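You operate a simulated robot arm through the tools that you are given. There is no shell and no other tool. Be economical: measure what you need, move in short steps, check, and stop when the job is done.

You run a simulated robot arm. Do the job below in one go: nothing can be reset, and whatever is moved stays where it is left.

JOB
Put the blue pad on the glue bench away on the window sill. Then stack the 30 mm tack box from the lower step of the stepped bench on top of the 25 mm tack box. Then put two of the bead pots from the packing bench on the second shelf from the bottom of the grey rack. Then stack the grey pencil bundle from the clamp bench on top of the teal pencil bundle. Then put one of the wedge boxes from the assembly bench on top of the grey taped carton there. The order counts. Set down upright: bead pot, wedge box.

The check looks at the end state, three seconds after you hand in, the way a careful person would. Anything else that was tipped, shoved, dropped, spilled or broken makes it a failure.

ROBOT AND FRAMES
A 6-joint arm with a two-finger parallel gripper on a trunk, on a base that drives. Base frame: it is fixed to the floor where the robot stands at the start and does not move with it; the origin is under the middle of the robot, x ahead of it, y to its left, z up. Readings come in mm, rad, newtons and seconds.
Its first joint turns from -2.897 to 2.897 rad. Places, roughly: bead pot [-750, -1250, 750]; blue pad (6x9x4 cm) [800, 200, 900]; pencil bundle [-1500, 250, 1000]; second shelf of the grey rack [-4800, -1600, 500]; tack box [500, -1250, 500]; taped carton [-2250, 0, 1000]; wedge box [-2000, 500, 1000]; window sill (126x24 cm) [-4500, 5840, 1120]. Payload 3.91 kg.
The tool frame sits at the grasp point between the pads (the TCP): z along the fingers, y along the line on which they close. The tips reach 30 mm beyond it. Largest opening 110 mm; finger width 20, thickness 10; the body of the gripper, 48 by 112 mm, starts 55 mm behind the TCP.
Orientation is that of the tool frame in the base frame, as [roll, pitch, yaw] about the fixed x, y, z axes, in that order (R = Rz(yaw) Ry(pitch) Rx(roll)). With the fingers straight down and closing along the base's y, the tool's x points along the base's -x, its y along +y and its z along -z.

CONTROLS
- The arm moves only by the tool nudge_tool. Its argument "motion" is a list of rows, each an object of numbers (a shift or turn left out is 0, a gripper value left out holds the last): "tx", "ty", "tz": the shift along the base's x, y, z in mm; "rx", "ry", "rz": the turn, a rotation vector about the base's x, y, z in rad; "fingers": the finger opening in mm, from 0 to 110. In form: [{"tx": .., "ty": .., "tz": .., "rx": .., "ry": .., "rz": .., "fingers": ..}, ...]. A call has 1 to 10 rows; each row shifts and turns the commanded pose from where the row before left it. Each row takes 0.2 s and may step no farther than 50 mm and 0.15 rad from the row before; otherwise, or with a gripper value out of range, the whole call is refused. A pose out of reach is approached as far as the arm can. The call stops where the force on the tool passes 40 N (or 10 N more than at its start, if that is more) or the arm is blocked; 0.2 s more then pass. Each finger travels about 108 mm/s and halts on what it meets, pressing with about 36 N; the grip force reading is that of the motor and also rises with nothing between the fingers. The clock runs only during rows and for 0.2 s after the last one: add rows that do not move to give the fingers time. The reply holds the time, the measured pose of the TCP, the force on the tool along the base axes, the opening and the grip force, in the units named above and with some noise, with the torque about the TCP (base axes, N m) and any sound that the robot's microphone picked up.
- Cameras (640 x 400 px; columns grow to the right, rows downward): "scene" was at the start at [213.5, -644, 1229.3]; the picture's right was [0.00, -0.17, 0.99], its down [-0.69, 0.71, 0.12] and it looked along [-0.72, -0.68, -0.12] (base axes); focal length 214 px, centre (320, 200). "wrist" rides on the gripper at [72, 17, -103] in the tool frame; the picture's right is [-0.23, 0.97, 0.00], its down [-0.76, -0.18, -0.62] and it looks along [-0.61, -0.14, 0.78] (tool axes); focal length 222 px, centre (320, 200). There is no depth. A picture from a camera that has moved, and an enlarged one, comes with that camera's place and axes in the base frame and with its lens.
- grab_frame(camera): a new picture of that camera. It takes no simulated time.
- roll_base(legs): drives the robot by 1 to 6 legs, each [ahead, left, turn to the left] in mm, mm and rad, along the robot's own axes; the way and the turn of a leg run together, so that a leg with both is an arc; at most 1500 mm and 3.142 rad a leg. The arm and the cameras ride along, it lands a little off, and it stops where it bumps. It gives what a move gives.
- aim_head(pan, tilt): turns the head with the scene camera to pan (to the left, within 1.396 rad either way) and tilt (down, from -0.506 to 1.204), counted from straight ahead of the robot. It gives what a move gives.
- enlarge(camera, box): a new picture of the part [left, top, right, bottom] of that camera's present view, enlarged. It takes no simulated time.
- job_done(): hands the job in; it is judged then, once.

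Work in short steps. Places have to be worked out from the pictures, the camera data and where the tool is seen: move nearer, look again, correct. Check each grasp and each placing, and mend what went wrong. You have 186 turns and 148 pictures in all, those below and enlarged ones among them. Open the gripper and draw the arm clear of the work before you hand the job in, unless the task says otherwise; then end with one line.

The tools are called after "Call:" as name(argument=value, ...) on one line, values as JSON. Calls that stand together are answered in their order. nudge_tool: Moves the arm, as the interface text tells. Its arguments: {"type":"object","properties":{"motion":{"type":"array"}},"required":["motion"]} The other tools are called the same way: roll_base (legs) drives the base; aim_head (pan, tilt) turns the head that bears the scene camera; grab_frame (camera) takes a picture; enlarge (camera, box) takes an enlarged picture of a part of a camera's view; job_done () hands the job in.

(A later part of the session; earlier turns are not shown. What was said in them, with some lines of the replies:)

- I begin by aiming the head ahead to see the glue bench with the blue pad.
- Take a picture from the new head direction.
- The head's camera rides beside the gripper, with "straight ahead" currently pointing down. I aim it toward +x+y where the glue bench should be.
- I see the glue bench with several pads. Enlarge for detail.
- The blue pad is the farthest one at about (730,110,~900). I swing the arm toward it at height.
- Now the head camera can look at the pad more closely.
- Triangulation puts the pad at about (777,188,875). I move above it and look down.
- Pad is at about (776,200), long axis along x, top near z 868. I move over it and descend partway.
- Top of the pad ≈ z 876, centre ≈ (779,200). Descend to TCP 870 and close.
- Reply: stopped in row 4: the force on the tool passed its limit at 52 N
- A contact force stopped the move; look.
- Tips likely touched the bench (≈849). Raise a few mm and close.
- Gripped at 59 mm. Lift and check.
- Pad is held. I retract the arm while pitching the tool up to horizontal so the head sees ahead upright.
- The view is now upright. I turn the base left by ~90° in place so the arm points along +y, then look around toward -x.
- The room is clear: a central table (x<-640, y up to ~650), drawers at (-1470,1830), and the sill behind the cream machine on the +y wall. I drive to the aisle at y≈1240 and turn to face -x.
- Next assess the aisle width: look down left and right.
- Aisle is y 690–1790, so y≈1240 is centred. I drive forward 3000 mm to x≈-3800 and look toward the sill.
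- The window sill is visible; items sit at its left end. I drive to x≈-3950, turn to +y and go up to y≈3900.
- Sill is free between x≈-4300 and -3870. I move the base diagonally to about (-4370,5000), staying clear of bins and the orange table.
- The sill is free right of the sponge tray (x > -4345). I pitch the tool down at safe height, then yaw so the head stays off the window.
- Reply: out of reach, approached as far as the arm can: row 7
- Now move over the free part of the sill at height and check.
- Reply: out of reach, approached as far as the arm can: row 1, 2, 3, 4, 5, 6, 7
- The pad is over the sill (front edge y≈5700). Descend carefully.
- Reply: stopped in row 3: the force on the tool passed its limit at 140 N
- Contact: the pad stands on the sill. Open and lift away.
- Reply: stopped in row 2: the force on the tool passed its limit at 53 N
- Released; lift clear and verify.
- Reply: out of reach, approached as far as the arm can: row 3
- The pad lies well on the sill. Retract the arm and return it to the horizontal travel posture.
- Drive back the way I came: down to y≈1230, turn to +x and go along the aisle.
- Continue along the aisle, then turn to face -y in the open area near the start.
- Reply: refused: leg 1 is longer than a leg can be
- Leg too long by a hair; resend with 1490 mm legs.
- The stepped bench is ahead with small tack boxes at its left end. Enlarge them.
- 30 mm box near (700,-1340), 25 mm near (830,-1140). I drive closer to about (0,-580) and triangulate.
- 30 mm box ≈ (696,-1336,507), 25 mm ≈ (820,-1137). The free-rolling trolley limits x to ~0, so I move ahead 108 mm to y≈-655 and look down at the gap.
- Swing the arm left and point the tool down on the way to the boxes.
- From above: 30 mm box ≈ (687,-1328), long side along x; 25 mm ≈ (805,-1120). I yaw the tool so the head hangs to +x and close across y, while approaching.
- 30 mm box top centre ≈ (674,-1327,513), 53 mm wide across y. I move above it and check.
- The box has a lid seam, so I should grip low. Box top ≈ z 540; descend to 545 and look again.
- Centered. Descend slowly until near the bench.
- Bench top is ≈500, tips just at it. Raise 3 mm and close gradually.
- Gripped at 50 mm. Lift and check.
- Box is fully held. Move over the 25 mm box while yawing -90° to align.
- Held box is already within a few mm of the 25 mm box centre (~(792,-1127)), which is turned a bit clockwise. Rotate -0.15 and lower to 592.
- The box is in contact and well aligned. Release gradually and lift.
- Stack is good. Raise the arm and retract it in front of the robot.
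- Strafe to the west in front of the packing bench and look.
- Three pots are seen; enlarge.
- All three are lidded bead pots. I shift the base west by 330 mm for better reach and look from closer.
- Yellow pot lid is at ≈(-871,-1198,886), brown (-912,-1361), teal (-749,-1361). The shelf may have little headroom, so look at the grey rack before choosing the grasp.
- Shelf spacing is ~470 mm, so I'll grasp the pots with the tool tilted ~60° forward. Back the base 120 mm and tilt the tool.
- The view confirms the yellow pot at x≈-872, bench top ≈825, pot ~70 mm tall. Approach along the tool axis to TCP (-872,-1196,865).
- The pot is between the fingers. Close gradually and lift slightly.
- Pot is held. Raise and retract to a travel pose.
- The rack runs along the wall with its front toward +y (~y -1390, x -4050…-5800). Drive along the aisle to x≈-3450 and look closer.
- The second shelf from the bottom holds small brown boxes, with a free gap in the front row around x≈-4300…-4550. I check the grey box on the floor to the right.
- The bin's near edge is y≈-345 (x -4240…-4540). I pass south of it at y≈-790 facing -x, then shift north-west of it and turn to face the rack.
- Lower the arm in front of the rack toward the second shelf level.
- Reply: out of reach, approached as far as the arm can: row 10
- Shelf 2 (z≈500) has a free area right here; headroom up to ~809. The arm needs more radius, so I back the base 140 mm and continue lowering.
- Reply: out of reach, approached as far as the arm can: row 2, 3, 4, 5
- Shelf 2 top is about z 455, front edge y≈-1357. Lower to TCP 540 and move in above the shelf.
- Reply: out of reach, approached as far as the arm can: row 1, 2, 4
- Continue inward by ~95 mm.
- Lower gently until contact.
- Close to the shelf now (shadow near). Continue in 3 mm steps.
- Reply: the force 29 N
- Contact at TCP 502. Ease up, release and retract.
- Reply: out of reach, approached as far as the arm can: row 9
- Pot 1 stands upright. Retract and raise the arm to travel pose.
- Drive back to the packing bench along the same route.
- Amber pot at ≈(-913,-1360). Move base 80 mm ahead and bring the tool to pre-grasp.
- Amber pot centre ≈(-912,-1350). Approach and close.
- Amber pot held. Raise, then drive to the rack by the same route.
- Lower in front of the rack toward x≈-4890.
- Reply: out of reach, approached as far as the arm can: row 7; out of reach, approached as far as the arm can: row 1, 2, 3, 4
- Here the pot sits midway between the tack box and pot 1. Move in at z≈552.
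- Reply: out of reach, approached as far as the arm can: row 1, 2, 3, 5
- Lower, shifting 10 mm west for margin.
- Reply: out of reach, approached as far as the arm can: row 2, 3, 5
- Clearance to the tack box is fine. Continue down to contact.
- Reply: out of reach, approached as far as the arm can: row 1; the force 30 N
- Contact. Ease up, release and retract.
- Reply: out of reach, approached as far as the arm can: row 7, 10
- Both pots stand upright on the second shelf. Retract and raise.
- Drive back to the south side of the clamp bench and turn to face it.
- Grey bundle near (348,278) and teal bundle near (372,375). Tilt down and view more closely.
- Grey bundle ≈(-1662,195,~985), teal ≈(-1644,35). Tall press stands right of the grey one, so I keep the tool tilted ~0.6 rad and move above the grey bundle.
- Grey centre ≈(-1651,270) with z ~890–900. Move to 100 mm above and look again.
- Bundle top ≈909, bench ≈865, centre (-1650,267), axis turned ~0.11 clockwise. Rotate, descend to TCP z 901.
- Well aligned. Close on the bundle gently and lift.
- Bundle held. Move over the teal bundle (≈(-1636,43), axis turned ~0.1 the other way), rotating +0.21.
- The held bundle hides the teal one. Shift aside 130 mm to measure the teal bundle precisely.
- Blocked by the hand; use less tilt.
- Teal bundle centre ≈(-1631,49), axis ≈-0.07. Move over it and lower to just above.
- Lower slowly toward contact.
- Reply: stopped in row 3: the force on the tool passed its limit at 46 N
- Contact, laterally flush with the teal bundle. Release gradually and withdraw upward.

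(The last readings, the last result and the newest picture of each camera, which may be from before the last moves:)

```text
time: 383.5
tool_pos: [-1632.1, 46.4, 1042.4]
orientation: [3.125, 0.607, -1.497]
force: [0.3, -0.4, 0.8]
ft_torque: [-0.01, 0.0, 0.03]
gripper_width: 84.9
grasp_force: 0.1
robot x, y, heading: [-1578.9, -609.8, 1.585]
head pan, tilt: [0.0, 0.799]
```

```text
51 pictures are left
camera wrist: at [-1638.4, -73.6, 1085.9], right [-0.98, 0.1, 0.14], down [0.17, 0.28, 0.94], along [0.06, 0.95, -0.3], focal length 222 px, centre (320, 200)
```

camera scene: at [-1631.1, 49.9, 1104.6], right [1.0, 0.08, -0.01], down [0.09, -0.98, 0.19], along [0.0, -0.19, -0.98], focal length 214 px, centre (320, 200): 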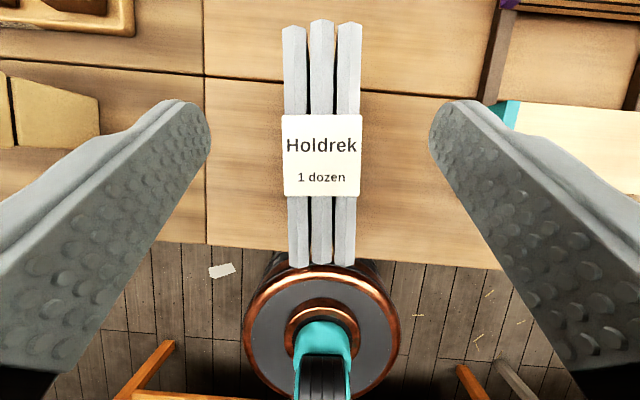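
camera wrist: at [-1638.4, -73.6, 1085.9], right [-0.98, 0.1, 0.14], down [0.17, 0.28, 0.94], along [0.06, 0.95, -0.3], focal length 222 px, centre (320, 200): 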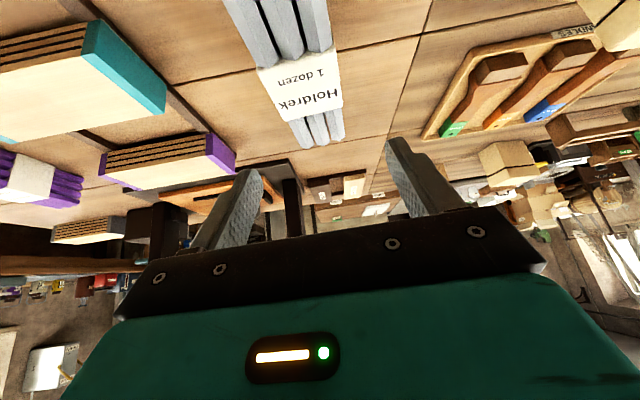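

The stack is good. Raise the arm, then strafe west to the assembly bench.

Call:
nudge_tool(motion=[{"tz": 45}, {"tz": 45}, {"tz": 45}, {"ty": -25, "tz": 20}, {"ty": -25}])

Call:
aim_head(pan=0.15, tilt=0.2)

Call:
roll_base(legs=[[0, 400, 0]])

Call:
grab_frame(camera="scene")

```text
time: 384.7
tool_pos: [-1633.3, -4.9, 1199.1]
orientation: [3.127, 0.607, -1.496]
force: [0.3, 0.8, -0.4]
ft_torque: [-0.03, 0.02, -0.01]
gripper_width: 85.0
grasp_force: 0.1
robot x, y, heading: [-1581.8, -606.7, 1.592]
head pan, tilt: [0.0, 0.799]
```

```text
time: 385.7
tool_pos: [-1632.1, -4.8, 1198.7]
orientation: [3.126, 0.608, -1.494]
force: [0.3, 0.3, 0.4]
ft_torque: [0.02, 0.02, 0.04]
gripper_width: 84.9
grasp_force: 0.1
robot x, y, heading: [-1582.5, -608.8, 1.593]
head pan, tilt: [0.15, 0.201]
```

```text
time: 388.1
tool_pos: [-2031.3, -13.1, 1198.6]
orientation: [3.125, 0.609, -1.495]
force: [-0.4, -0.2, 0.4]
ft_torque: [0.0, -0.02, 0.02]
gripper_width: 84.9
grasp_force: 0.0
robot x, y, heading: [-1975.5, -619.4, 1.588]
head pan, tilt: [0.15, 0.201]
```

```text
50 pictures are left
camera scene: at [-2046.7, 41.0, 1282.5], right [0.98, 0.17, -0.14], down [0.1, -0.91, -0.4], along [-0.19, 0.38, -0.91], focal length 214 px, centre (320, 200)
```

scene: 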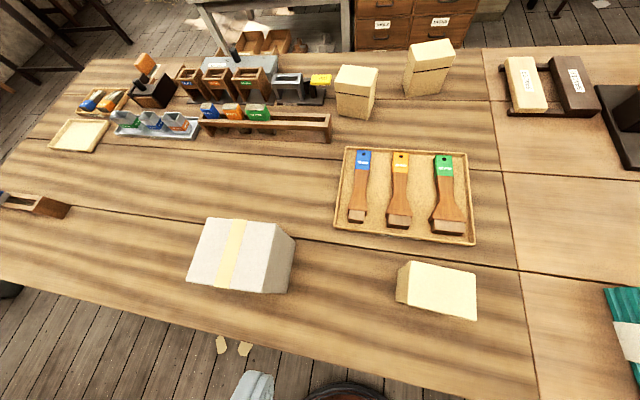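

Check the pencil stack from the side.

Call:
aim_head(pan=-0.6, tilt=0.2)

Call:
grab_frame(camera="scene")

```text
time: 389.2
tool_pos: [-2030.1, -12.3, 1198.6]
orientation: [3.124, 0.609, -1.495]
force: [0.3, 0.5, 0.5]
ft_torque: [0.03, -0.03, 0.02]
gripper_width: 84.8
grasp_force: 0.1
robot x, y, heading: [-1976.7, -618.3, 1.593]
head pan, tilt: [-0.6, 0.201]
```

```text
49 pictures are left
camera scene: at [-1979.5, 38.1, 1294.0], right [0.86, -0.25, 0.45], down [-0.04, -0.9, -0.42], along [0.51, 0.35, -0.79], focal length 214 px, centre (320, 200)
```

scene: 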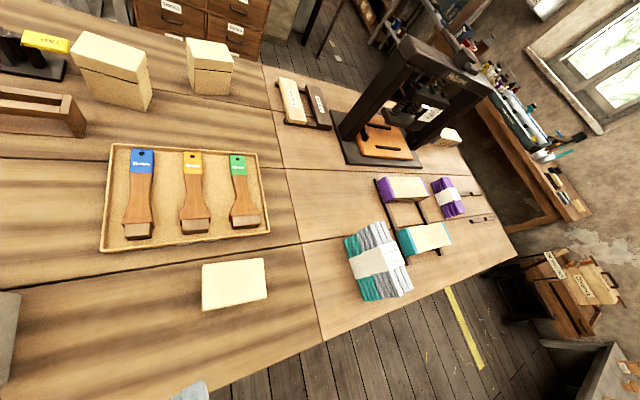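

Grey sits on teal; quick zoom for alignment and for the wedge boxes.

Call:
enlarge(camera="scene", box=[320, 200, 440, 310])

Call:
aim_head(pan=0.1, tilt=0.5)

Call:
grab_frame(camera="scene")

```text
3.64 times, centred on (380, 255) of scene
camera zoom: at [-1979.5, 38.1, 1294.0], right [0.86, -0.25, 0.45], down [-0.04, -0.9, -0.42], along [0.51, 0.35, -0.79], focal length 780 px, centre (102, 0)
```

zoom: 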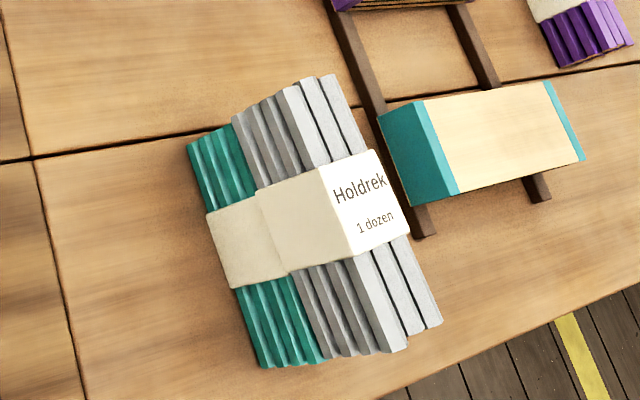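

```text
time: 390.3
tool_pos: [-2030.1, -13.0, 1199.2]
orientation: [3.127, 0.61, -1.494]
force: [0.7, 0.1, 0.0]
ft_torque: [-0.02, 0.01, -0.05]
gripper_width: 85.1
grasp_force: 0.0
robot x, y, heading: [-1979.4, -614.1, 1.589]
head pan, tilt: [0.099, 0.499]
```

```text
47 pictures are left
camera scene: at [-2039.9, 17.9, 1267.9], right [0.99, 0.14, -0.09], down [0.13, -0.98, -0.11], along [-0.11, 0.1, -0.99], focal length 214 px, centre (320, 200)
```

scene: 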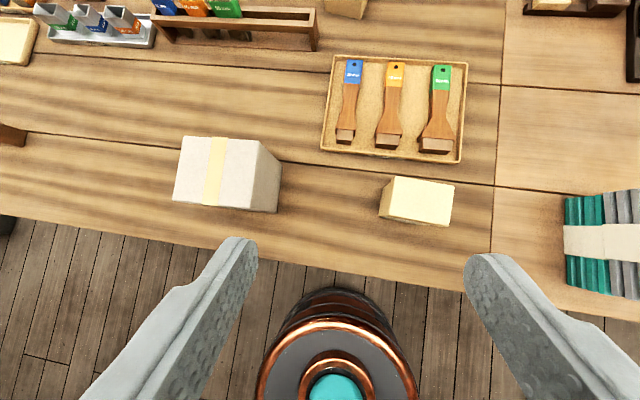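

The pencil stack is neat. Now look at the nearest wedge box: zoom in.

Call:
enlarge(camera="scene", box=[360, 150, 480, 240])

Call:
grab_frame(camera="wrist")

```text
4.44 times, centred on (420, 195) of scene
camera zoom: at [-2039.9, 17.9, 1267.9], right [0.99, 0.14, -0.09], down [0.13, -0.98, -0.11], along [-0.11, 0.1, -0.99], focal length 953 px, centre (-124, 222)
```

zoom: 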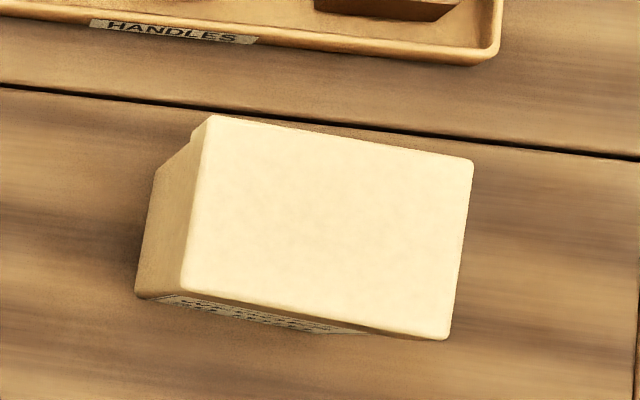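

```text
45 pictures are left
camera wrist: at [-2035.8, -131.6, 1242.4], right [-0.98, 0.1, 0.14], down [0.17, 0.28, 0.94], along [0.06, 0.95, -0.3], focal length 222 px, centre (320, 200)
```

wrist: 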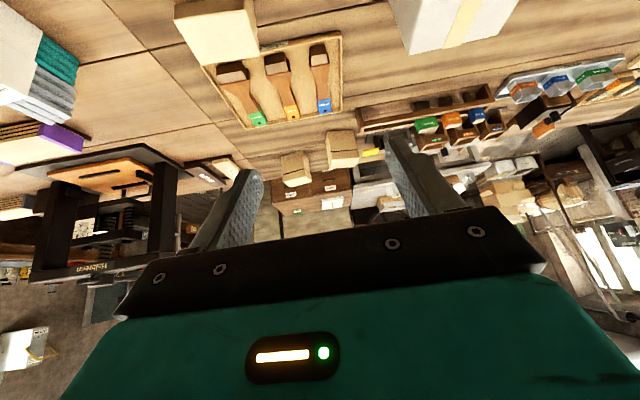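

Nearest wedge box: centre ≈(-1940,64), top ≈980, ~80×50×115, upright. Carton top centre ≈(-2233,69,~969). I straighten the tool to vertical and move above the wedge box.

Call:
nudge_tool(motion=[{"tx": 22, "ty": 19, "tz": -15, "rx": -0.15}, {"tx": 22, "ty": 19, "tz": -15, "rx": -0.15}, {"tx": 22, "ty": 19, "tz": -15, "rx": -0.15}, {"tx": 22, "ty": 20, "tz": -15, "rx": -0.15}, {"tx": 2, "tz": -15, "rz": -0.1, "fingers": 108}])

Call:
aim_head(pan=0.0, tilt=0.5)

Call:
grab_frame(camera="scene")

Call:
grab_frame(camera="wrist")

```text
time: 391.5
tool_pos: [-1939.5, 64.5, 1123.7]
orientation: [3.082, 0.01, -1.607]
force: [-0.8, -0.5, -0.8]
ft_torque: [-0.01, 0.01, 0.0]
gripper_width: 107.9
grasp_force: 0.1
robot x, y, heading: [-1976.4, -617.7, 1.59]
head pan, tilt: [0.099, 0.499]
```

```text
time: 392.2
tool_pos: [-1939.2, 65.0, 1124.1]
orientation: [3.082, 0.011, -1.608]
force: [-0.1, -1.0, 0.1]
ft_torque: [-0.04, 0.03, 0.02]
gripper_width: 107.8
grasp_force: 0.0
robot x, y, heading: [-1976.5, -618.6, 1.586]
head pan, tilt: [0.0, 0.499]
```

```text
44 pictures are left
camera scene: at [-1934.4, 129.7, 1163.0], right [1.0, -0.04, -0.06], down [0.0, -0.88, 0.47], along [-0.07, -0.47, -0.88], focal length 214 px, centre (320, 200)
```

scene: 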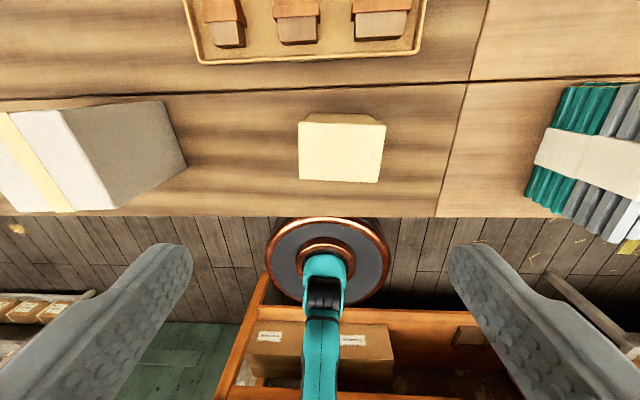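

```text
43 pictures are left
camera wrist: at [-1952.8, -7.7, 1226.7], right [-0.96, 0.26, 0.06], down [0.24, 0.75, 0.62], along [0.12, 0.61, -0.78], focal length 222 px, centre (320, 200)
```

wrist: 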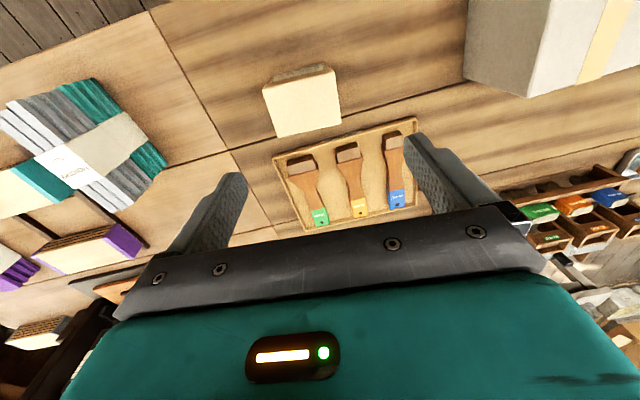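

Better triangulation: box top z≈921, centre (-1928,65), ~93 mm along x, ~58 across y. I'll grip across y: correct the small tilt and yaw +90°.

Call:
nudge_tool(motion=[{"tx": 11, "ry": -0.06, "rx": -0.011}, {"rz": 0.15}, {"rz": 0.15}, {"rz": 0.15}, {"rz": 0.15}, {"rz": 0.15}, {"rz": 0.15}, {"rz": 0.15}, {"rz": 0.15}, {"rz": 0.15}])

Call:
nudge_tool(motion=[{"rz": 0.15}, {"rz": 0.075}, {"tz": -45}, {"tz": -45}])

Call:
grab_frame(camera="wrist")

Call:
grab_frame(camera="scene")

```text
time: 394.4
tool_pos: [-1929.9, 64.3, 1124.0]
orientation: [-3.141, 0.0, -0.255]
force: [1.0, 0.5, 0.2]
ft_torque: [-0.01, -0.03, 0.01]
gripper_width: 107.8
grasp_force: 0.0
robot x, y, heading: [-1977.3, -616.6, 1.587]
head pan, tilt: [0.0, 0.499]
```

```text
time: 395.4
tool_pos: [-1928.8, 64.1, 1035.3]
orientation: [-3.139, 0.002, -0.033]
force: [-0.8, -0.1, -0.2]
ft_torque: [0.0, 0.02, 0.02]
gripper_width: 108.0
grasp_force: 0.1
robot x, y, heading: [-1978.0, -615.2, 1.588]
head pan, tilt: [0.0, 0.499]
```

```text
42 pictures are left
camera wrist: at [-1856.1, 45.5, 1137.2], right [-0.26, -0.97, 0.0], down [-0.75, 0.2, 0.62], along [-0.6, 0.16, -0.78], focal length 222 px, centre (320, 200)
```

wrist: 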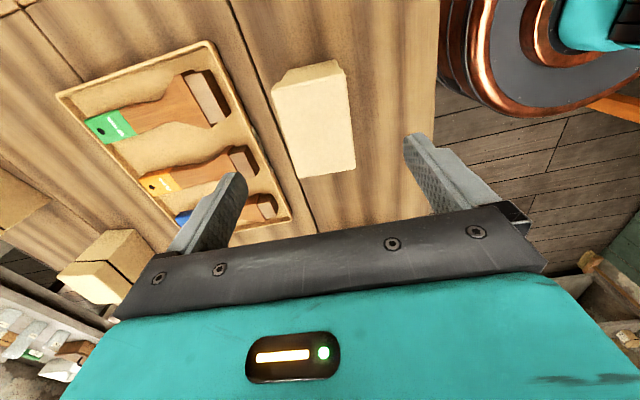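

```text
41 pictures are left
camera scene: at [-1991.4, 67.9, 1073.2], right [0.03, 1.0, 0.0], down [0.88, -0.03, 0.48], along [0.48, -0.01, -0.88], focal length 214 px, centre (320, 200)
```

scene: 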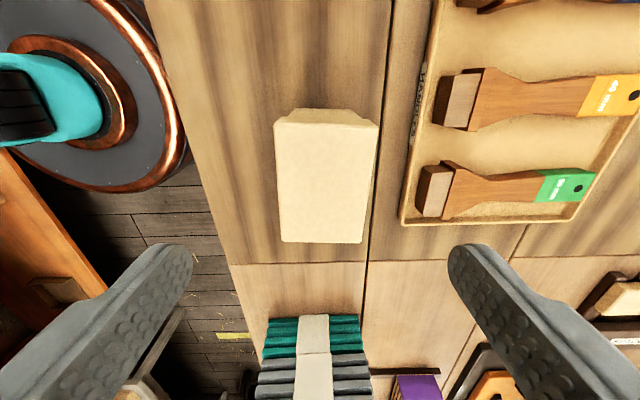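

Box centre ≈(-1928,70). Narrow the opening to 92 and descend to TCP 899.

Call:
nudge_tool(motion=[{"ty": 6, "tz": -20, "fingers": 92}, {"tz": -40}, {"tz": -40}, {"tz": -20}, {"tz": -8}, {"tz": -5}, {"tz": -3}])

Call:
grab_frame(camera="wrist")

```text
time: 397.0
tool_pos: [-1928.4, 70.7, 897.9]
orientation: [-3.141, 0.001, -0.032]
force: [0.2, -0.4, 0.1]
ft_torque: [0.02, -0.02, -0.01]
gripper_width: 92.0
grasp_force: 0.0
robot x, y, heading: [-1979.2, -616.1, 1.588]
head pan, tilt: [0.0, 0.499]
```

```text
40 pictures are left
camera wrist: at [-1856.3, 51.5, 1000.8], right [-0.26, -0.97, 0.0], down [-0.75, 0.2, 0.62], along [-0.6, 0.16, -0.78], focal length 222 px, centre (320, 200)
```

wrist: 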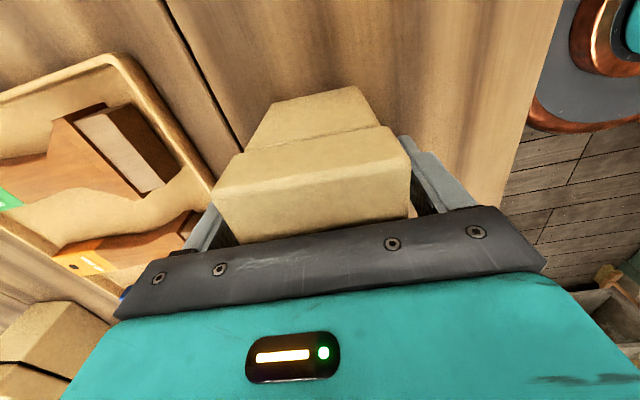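

The box sits between the fingers without contact. Close gently and lift.

Call:
nudge_tool(motion=[{"tz": 3}, {"fingers": 80}, {"fingers": 72}, {"fingers": 62}, {"fingers": 52}, {"fingers": 45}, {"fingers": 45}])

Call:
nudge_tool(motion=[{"tz": 10}, {"tz": 25}, {"tz": 45}, {"tz": 45}, {"tz": 45}])

Call:
grab_frame(camera="wrist")

```text
time: 398.6
tool_pos: [-1928.1, 70.9, 900.9]
orientation: [3.141, 0.003, -0.031]
force: [0.2, 0.8, 1.4]
ft_torque: [-0.02, 0.03, -0.02]
gripper_width: 59.9
grasp_force: 36.2
robot x, y, heading: [-1975.7, -620.3, 1.592]
head pan, tilt: [0.0, 0.499]
```

```text
time: 399.8
tool_pos: [-1927.8, 71.2, 1071.3]
orientation: [3.141, 0.002, -0.033]
force: [-0.3, 0.4, -2.5]
ft_torque: [-0.02, -0.02, 0.0]
gripper_width: 59.6
grasp_force: 37.0
robot x, y, heading: [-1978.3, -617.5, 1.588]
head pan, tilt: [0.0, 0.499]
```

```text
39 pictures are left
camera wrist: at [-1856.0, 52.4, 1173.6], right [-0.26, -0.97, 0.0], down [-0.75, 0.2, 0.62], along [-0.6, 0.16, -0.78], focal length 222 px, centre (320, 200)
```

wrist: 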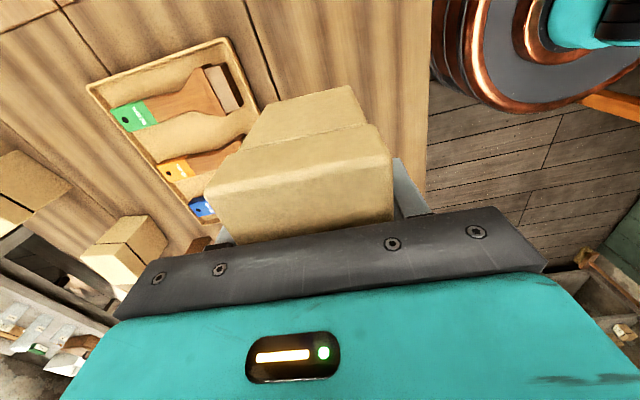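

Box held. Raise a bit, move toward the carton and look down at it.

Call:
nudge_tool(motion=[{"tx": -20, "tz": 40}, {"tx": -40, "tz": 20}, {"tx": -45}, {"tx": -45}])

Call:
aim_head(pan=0.0, tilt=0.0)

Call:
grab_frame(camera="scene")

```text
time: 400.8
tool_pos: [-2077.9, 69.5, 1131.6]
orientation: [-3.14, 0.0, -0.035]
force: [0.2, 1.0, -1.9]
ft_torque: [-0.03, 0.01, -0.02]
gripper_width: 60.0
grasp_force: 36.0
robot x, y, heading: [-1979.5, -618.7, 1.592]
head pan, tilt: [0.0, 0.499]
```

```text
time: 401.7
tool_pos: [-2077.6, 68.9, 1132.5]
orientation: [-3.141, 0.001, -0.032]
force: [-0.4, -0.1, -2.0]
ft_torque: [0.02, 0.0, -0.03]
gripper_width: 59.7
grasp_force: 35.8
robot x, y, heading: [-1976.1, -618.0, 1.595]
head pan, tilt: [0.0, 0.0]
```

```text
38 pictures are left
camera scene: at [-2187.2, 75.1, 1171.5], right [0.03, 1.0, 0.0], down [1.0, -0.03, 0.0], along [0.0, 0.0, -1.0], focal length 214 px, centre (320, 200)
```

scene: 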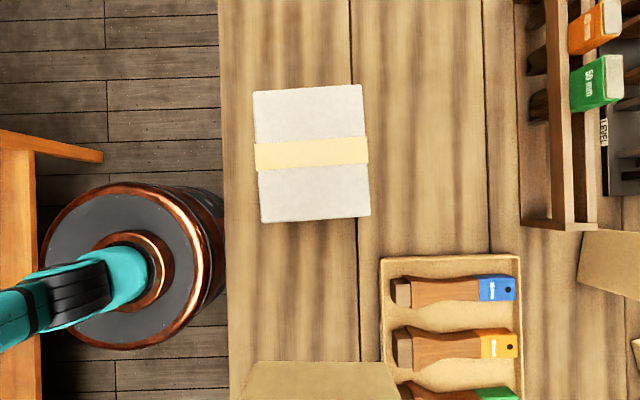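

Carton top centre ≈(-2233,69,970). Move over it, rotate slightly and lower to just above.

Call:
nudge_tool(motion=[{"tx": -40, "rz": 0.065}, {"tx": -40}, {"tx": -40}, {"tx": -35}, {"tz": -40}, {"tz": -40}, {"tz": -22}])

Call:
aim_head(pan=0.0, tilt=0.6)

Call:
grab_frame(camera="scene")

Call:
grab_frame(camera="wrist")

```text
time: 403.3
tool_pos: [-2234.8, 71.1, 1031.6]
orientation: [-3.138, 0.005, 0.033]
force: [-0.5, 2.8, 15.4]
ft_torque: [-0.4, -0.48, -0.05]
gripper_width: 59.7
grasp_force: 36.2
robot x, y, heading: [-1979.5, -620.3, 1.59]
head pan, tilt: [0.0, 0.0]
```

```text
time: 404.3
tool_pos: [-2234.2, 71.6, 1030.6]
orientation: [-3.141, 0.002, 0.032]
force: [-2.2, 4.8, 30.5]
ft_torque: [-0.11, -0.02, -0.17]
gripper_width: 59.9
grasp_force: 35.5
robot x, y, heading: [-1976.6, -619.2, 1.594]
head pan, tilt: [0.0, 0.6]
```

```text
37 pictures are left
camera scene: at [-2288.6, 70.3, 1071.8], right [-0.03, 1.0, 0.0], down [0.83, 0.03, 0.56], along [0.56, 0.02, -0.83], focal length 214 px, centre (320, 200)
```

scene: 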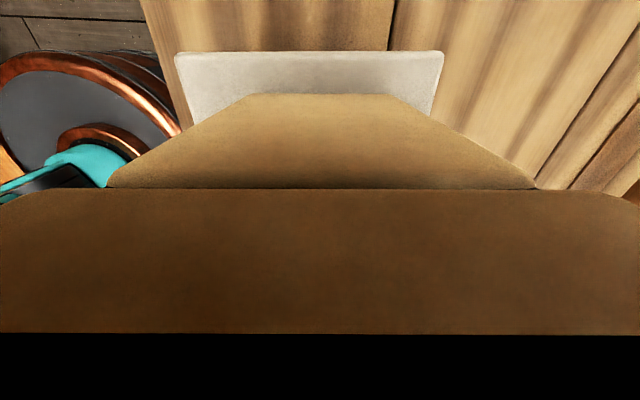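

```text
36 pictures are left
camera wrist: at [-2161.1, 56.4, 1133.2], right [-0.2, -0.98, 0.0], down [-0.77, 0.15, 0.63], along [-0.61, 0.12, -0.78], focal length 222 px, centre (320, 200)
```

wrist: 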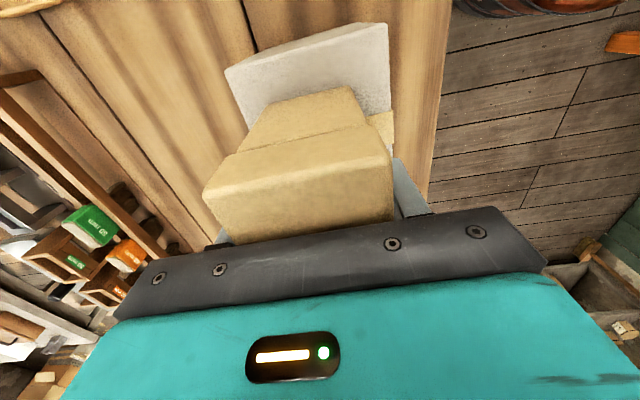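

In contact and well centred on the carton. Ease up, release, and lift.

Call:
nudge_tool(motion=[{"tz": 2}, {"fingers": 63}, {"fingers": 68}, {"fingers": 78}, {"fingers": 88}, {}, {"tz": 15}, {"tz": 30}, {"tz": 45}, {"tz": 45}])

Call:
grab_frame(camera="scene")

Call:
grab_frame(camera="wrist")

```text
time: 406.5
tool_pos: [-2236.0, 70.5, 1165.2]
orientation: [3.139, 0.002, 0.031]
force: [-0.8, 0.2, -0.6]
ft_torque: [0.01, -0.02, -0.02]
gripper_width: 88.0
grasp_force: 0.1
robot x, y, heading: [-1978.8, -617.0, 1.588]
head pan, tilt: [0.0, 0.6]
```

```text
35 pictures are left
camera scene: at [-2289.1, 70.0, 1207.0], right [-0.03, 1.0, 0.0], down [0.83, 0.03, 0.56], along [0.56, 0.02, -0.83], focal length 214 px, centre (320, 200)
```

scene: 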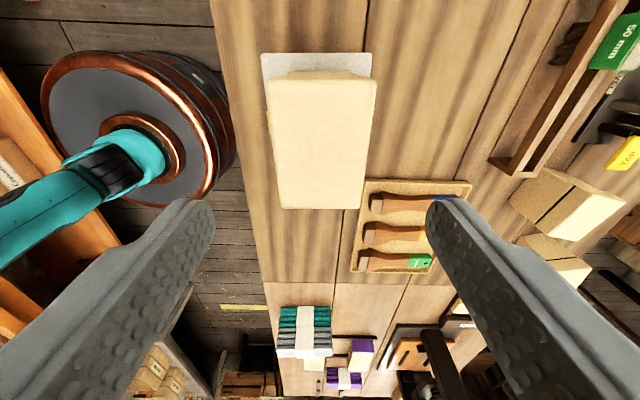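

```text
34 pictures are left
camera wrist: at [-2161.8, 56.3, 1268.5], right [-0.2, -0.98, 0.0], down [-0.77, 0.15, 0.62], along [-0.61, 0.12, -0.78], focal length 222 px, centre (320, 200)
```

wrist: 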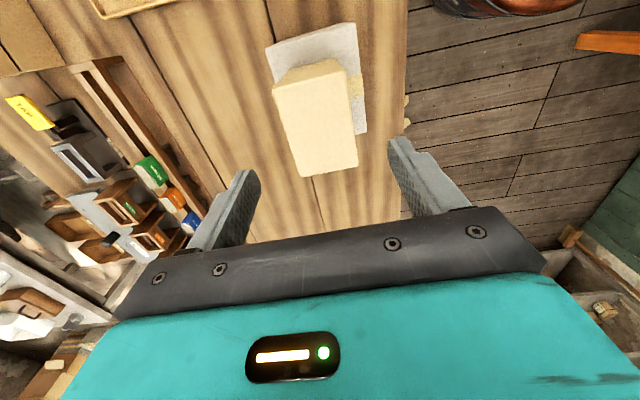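

The wedge box stands upright on the carton. Draw the arm clear of the work.

Call:
nudge_tool(motion=[{"tz": 40}, {"tx": 20, "ty": -40}, {"tx": 30, "ty": -38}, {"tx": 35, "ty": -30}, {"tx": 35, "ty": -20, "fingers": 108}, {}])

Call:
roll_base(legs=[[-50, 0, 0]])

Call:
aim_head(pan=0.6, tilt=0.1)

Call:
grab_frame(camera="scene")

```text
time: 407.9
tool_pos: [-2112.9, -57.6, 1208.6]
orientation: [3.141, 0.002, 0.032]
force: [0.7, 0.7, 0.0]
ft_torque: [0.03, -0.02, 0.0]
gripper_width: 108.0
grasp_force: 0.1
robot x, y, heading: [-1974.9, -618.4, 1.589]
head pan, tilt: [0.0, 0.6]
```

```text
time: 408.8
tool_pos: [-2114.2, -107.4, 1208.3]
orientation: [-3.142, 0.001, 0.034]
force: [-0.6, 0.2, 0.2]
ft_torque: [0.01, -0.03, 0.04]
gripper_width: 108.0
grasp_force: 0.1
robot x, y, heading: [-1976.6, -667.5, 1.587]
head pan, tilt: [0.0, 0.6]
```

```text
time: 409.8
tool_pos: [-2113.2, -109.4, 1206.5]
orientation: [-3.141, 0.001, 0.032]
force: [-1.1, -0.5, -0.2]
ft_torque: [0.0, -0.02, 0.03]
gripper_width: 108.3
grasp_force: 0.0
robot x, y, heading: [-1975.0, -667.3, 1.592]
head pan, tilt: [0.6, 0.099]
```

```text
33 pictures are left
camera scene: at [-2211.2, -161.8, 1260.3], right [-0.03, 0.83, -0.56], down [0.99, 0.09, 0.08], along [0.12, -0.56, -0.82], focal length 214 px, centre (320, 200)
```

scene: 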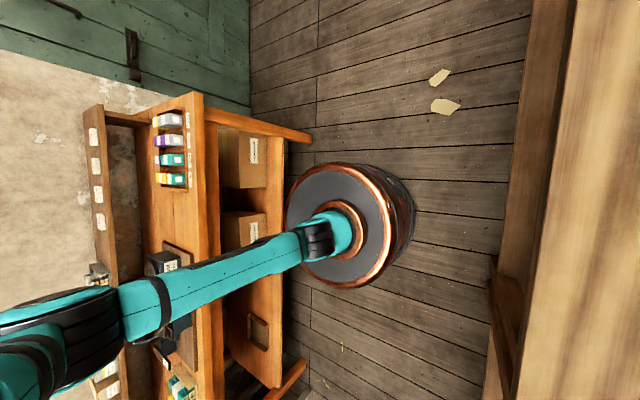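

One last side look at the wedge box on the carton.

Call:
aim_head(pan=-0.9, tilt=0.1)

Call:
grab_frame(camera="scene")

```text
time: 411.4
tool_pos: [-2113.2, -107.9, 1207.3]
orientation: [3.141, 0.002, 0.034]
force: [0.4, 0.6, -0.6]
ft_torque: [0.0, -0.03, 0.0]
gripper_width: 107.7
grasp_force: 0.0
robot x, y, heading: [-1976.4, -668.4, 1.59]
head pan, tilt: [-0.901, 0.099]
```

```text
32 pictures are left
camera scene: at [-2215.2, -37.8, 1279.1], right [-0.02, 0.62, 0.78], down [1.0, -0.05, 0.06], along [0.07, 0.78, -0.62], focal length 214 px, centre (320, 200)
```

scene: 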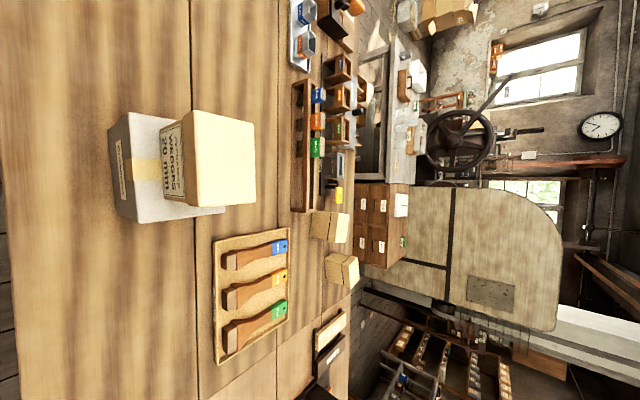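

Everything is in place: the wedge box is upright on the carton with its label right way up. Hand in.

Call:
job_done()

```text
The job is handed in.
```

I did all five placements in the order given, checked each with the cameras as I made it, and handed the job in with the gripper open and the arm clear of the work.
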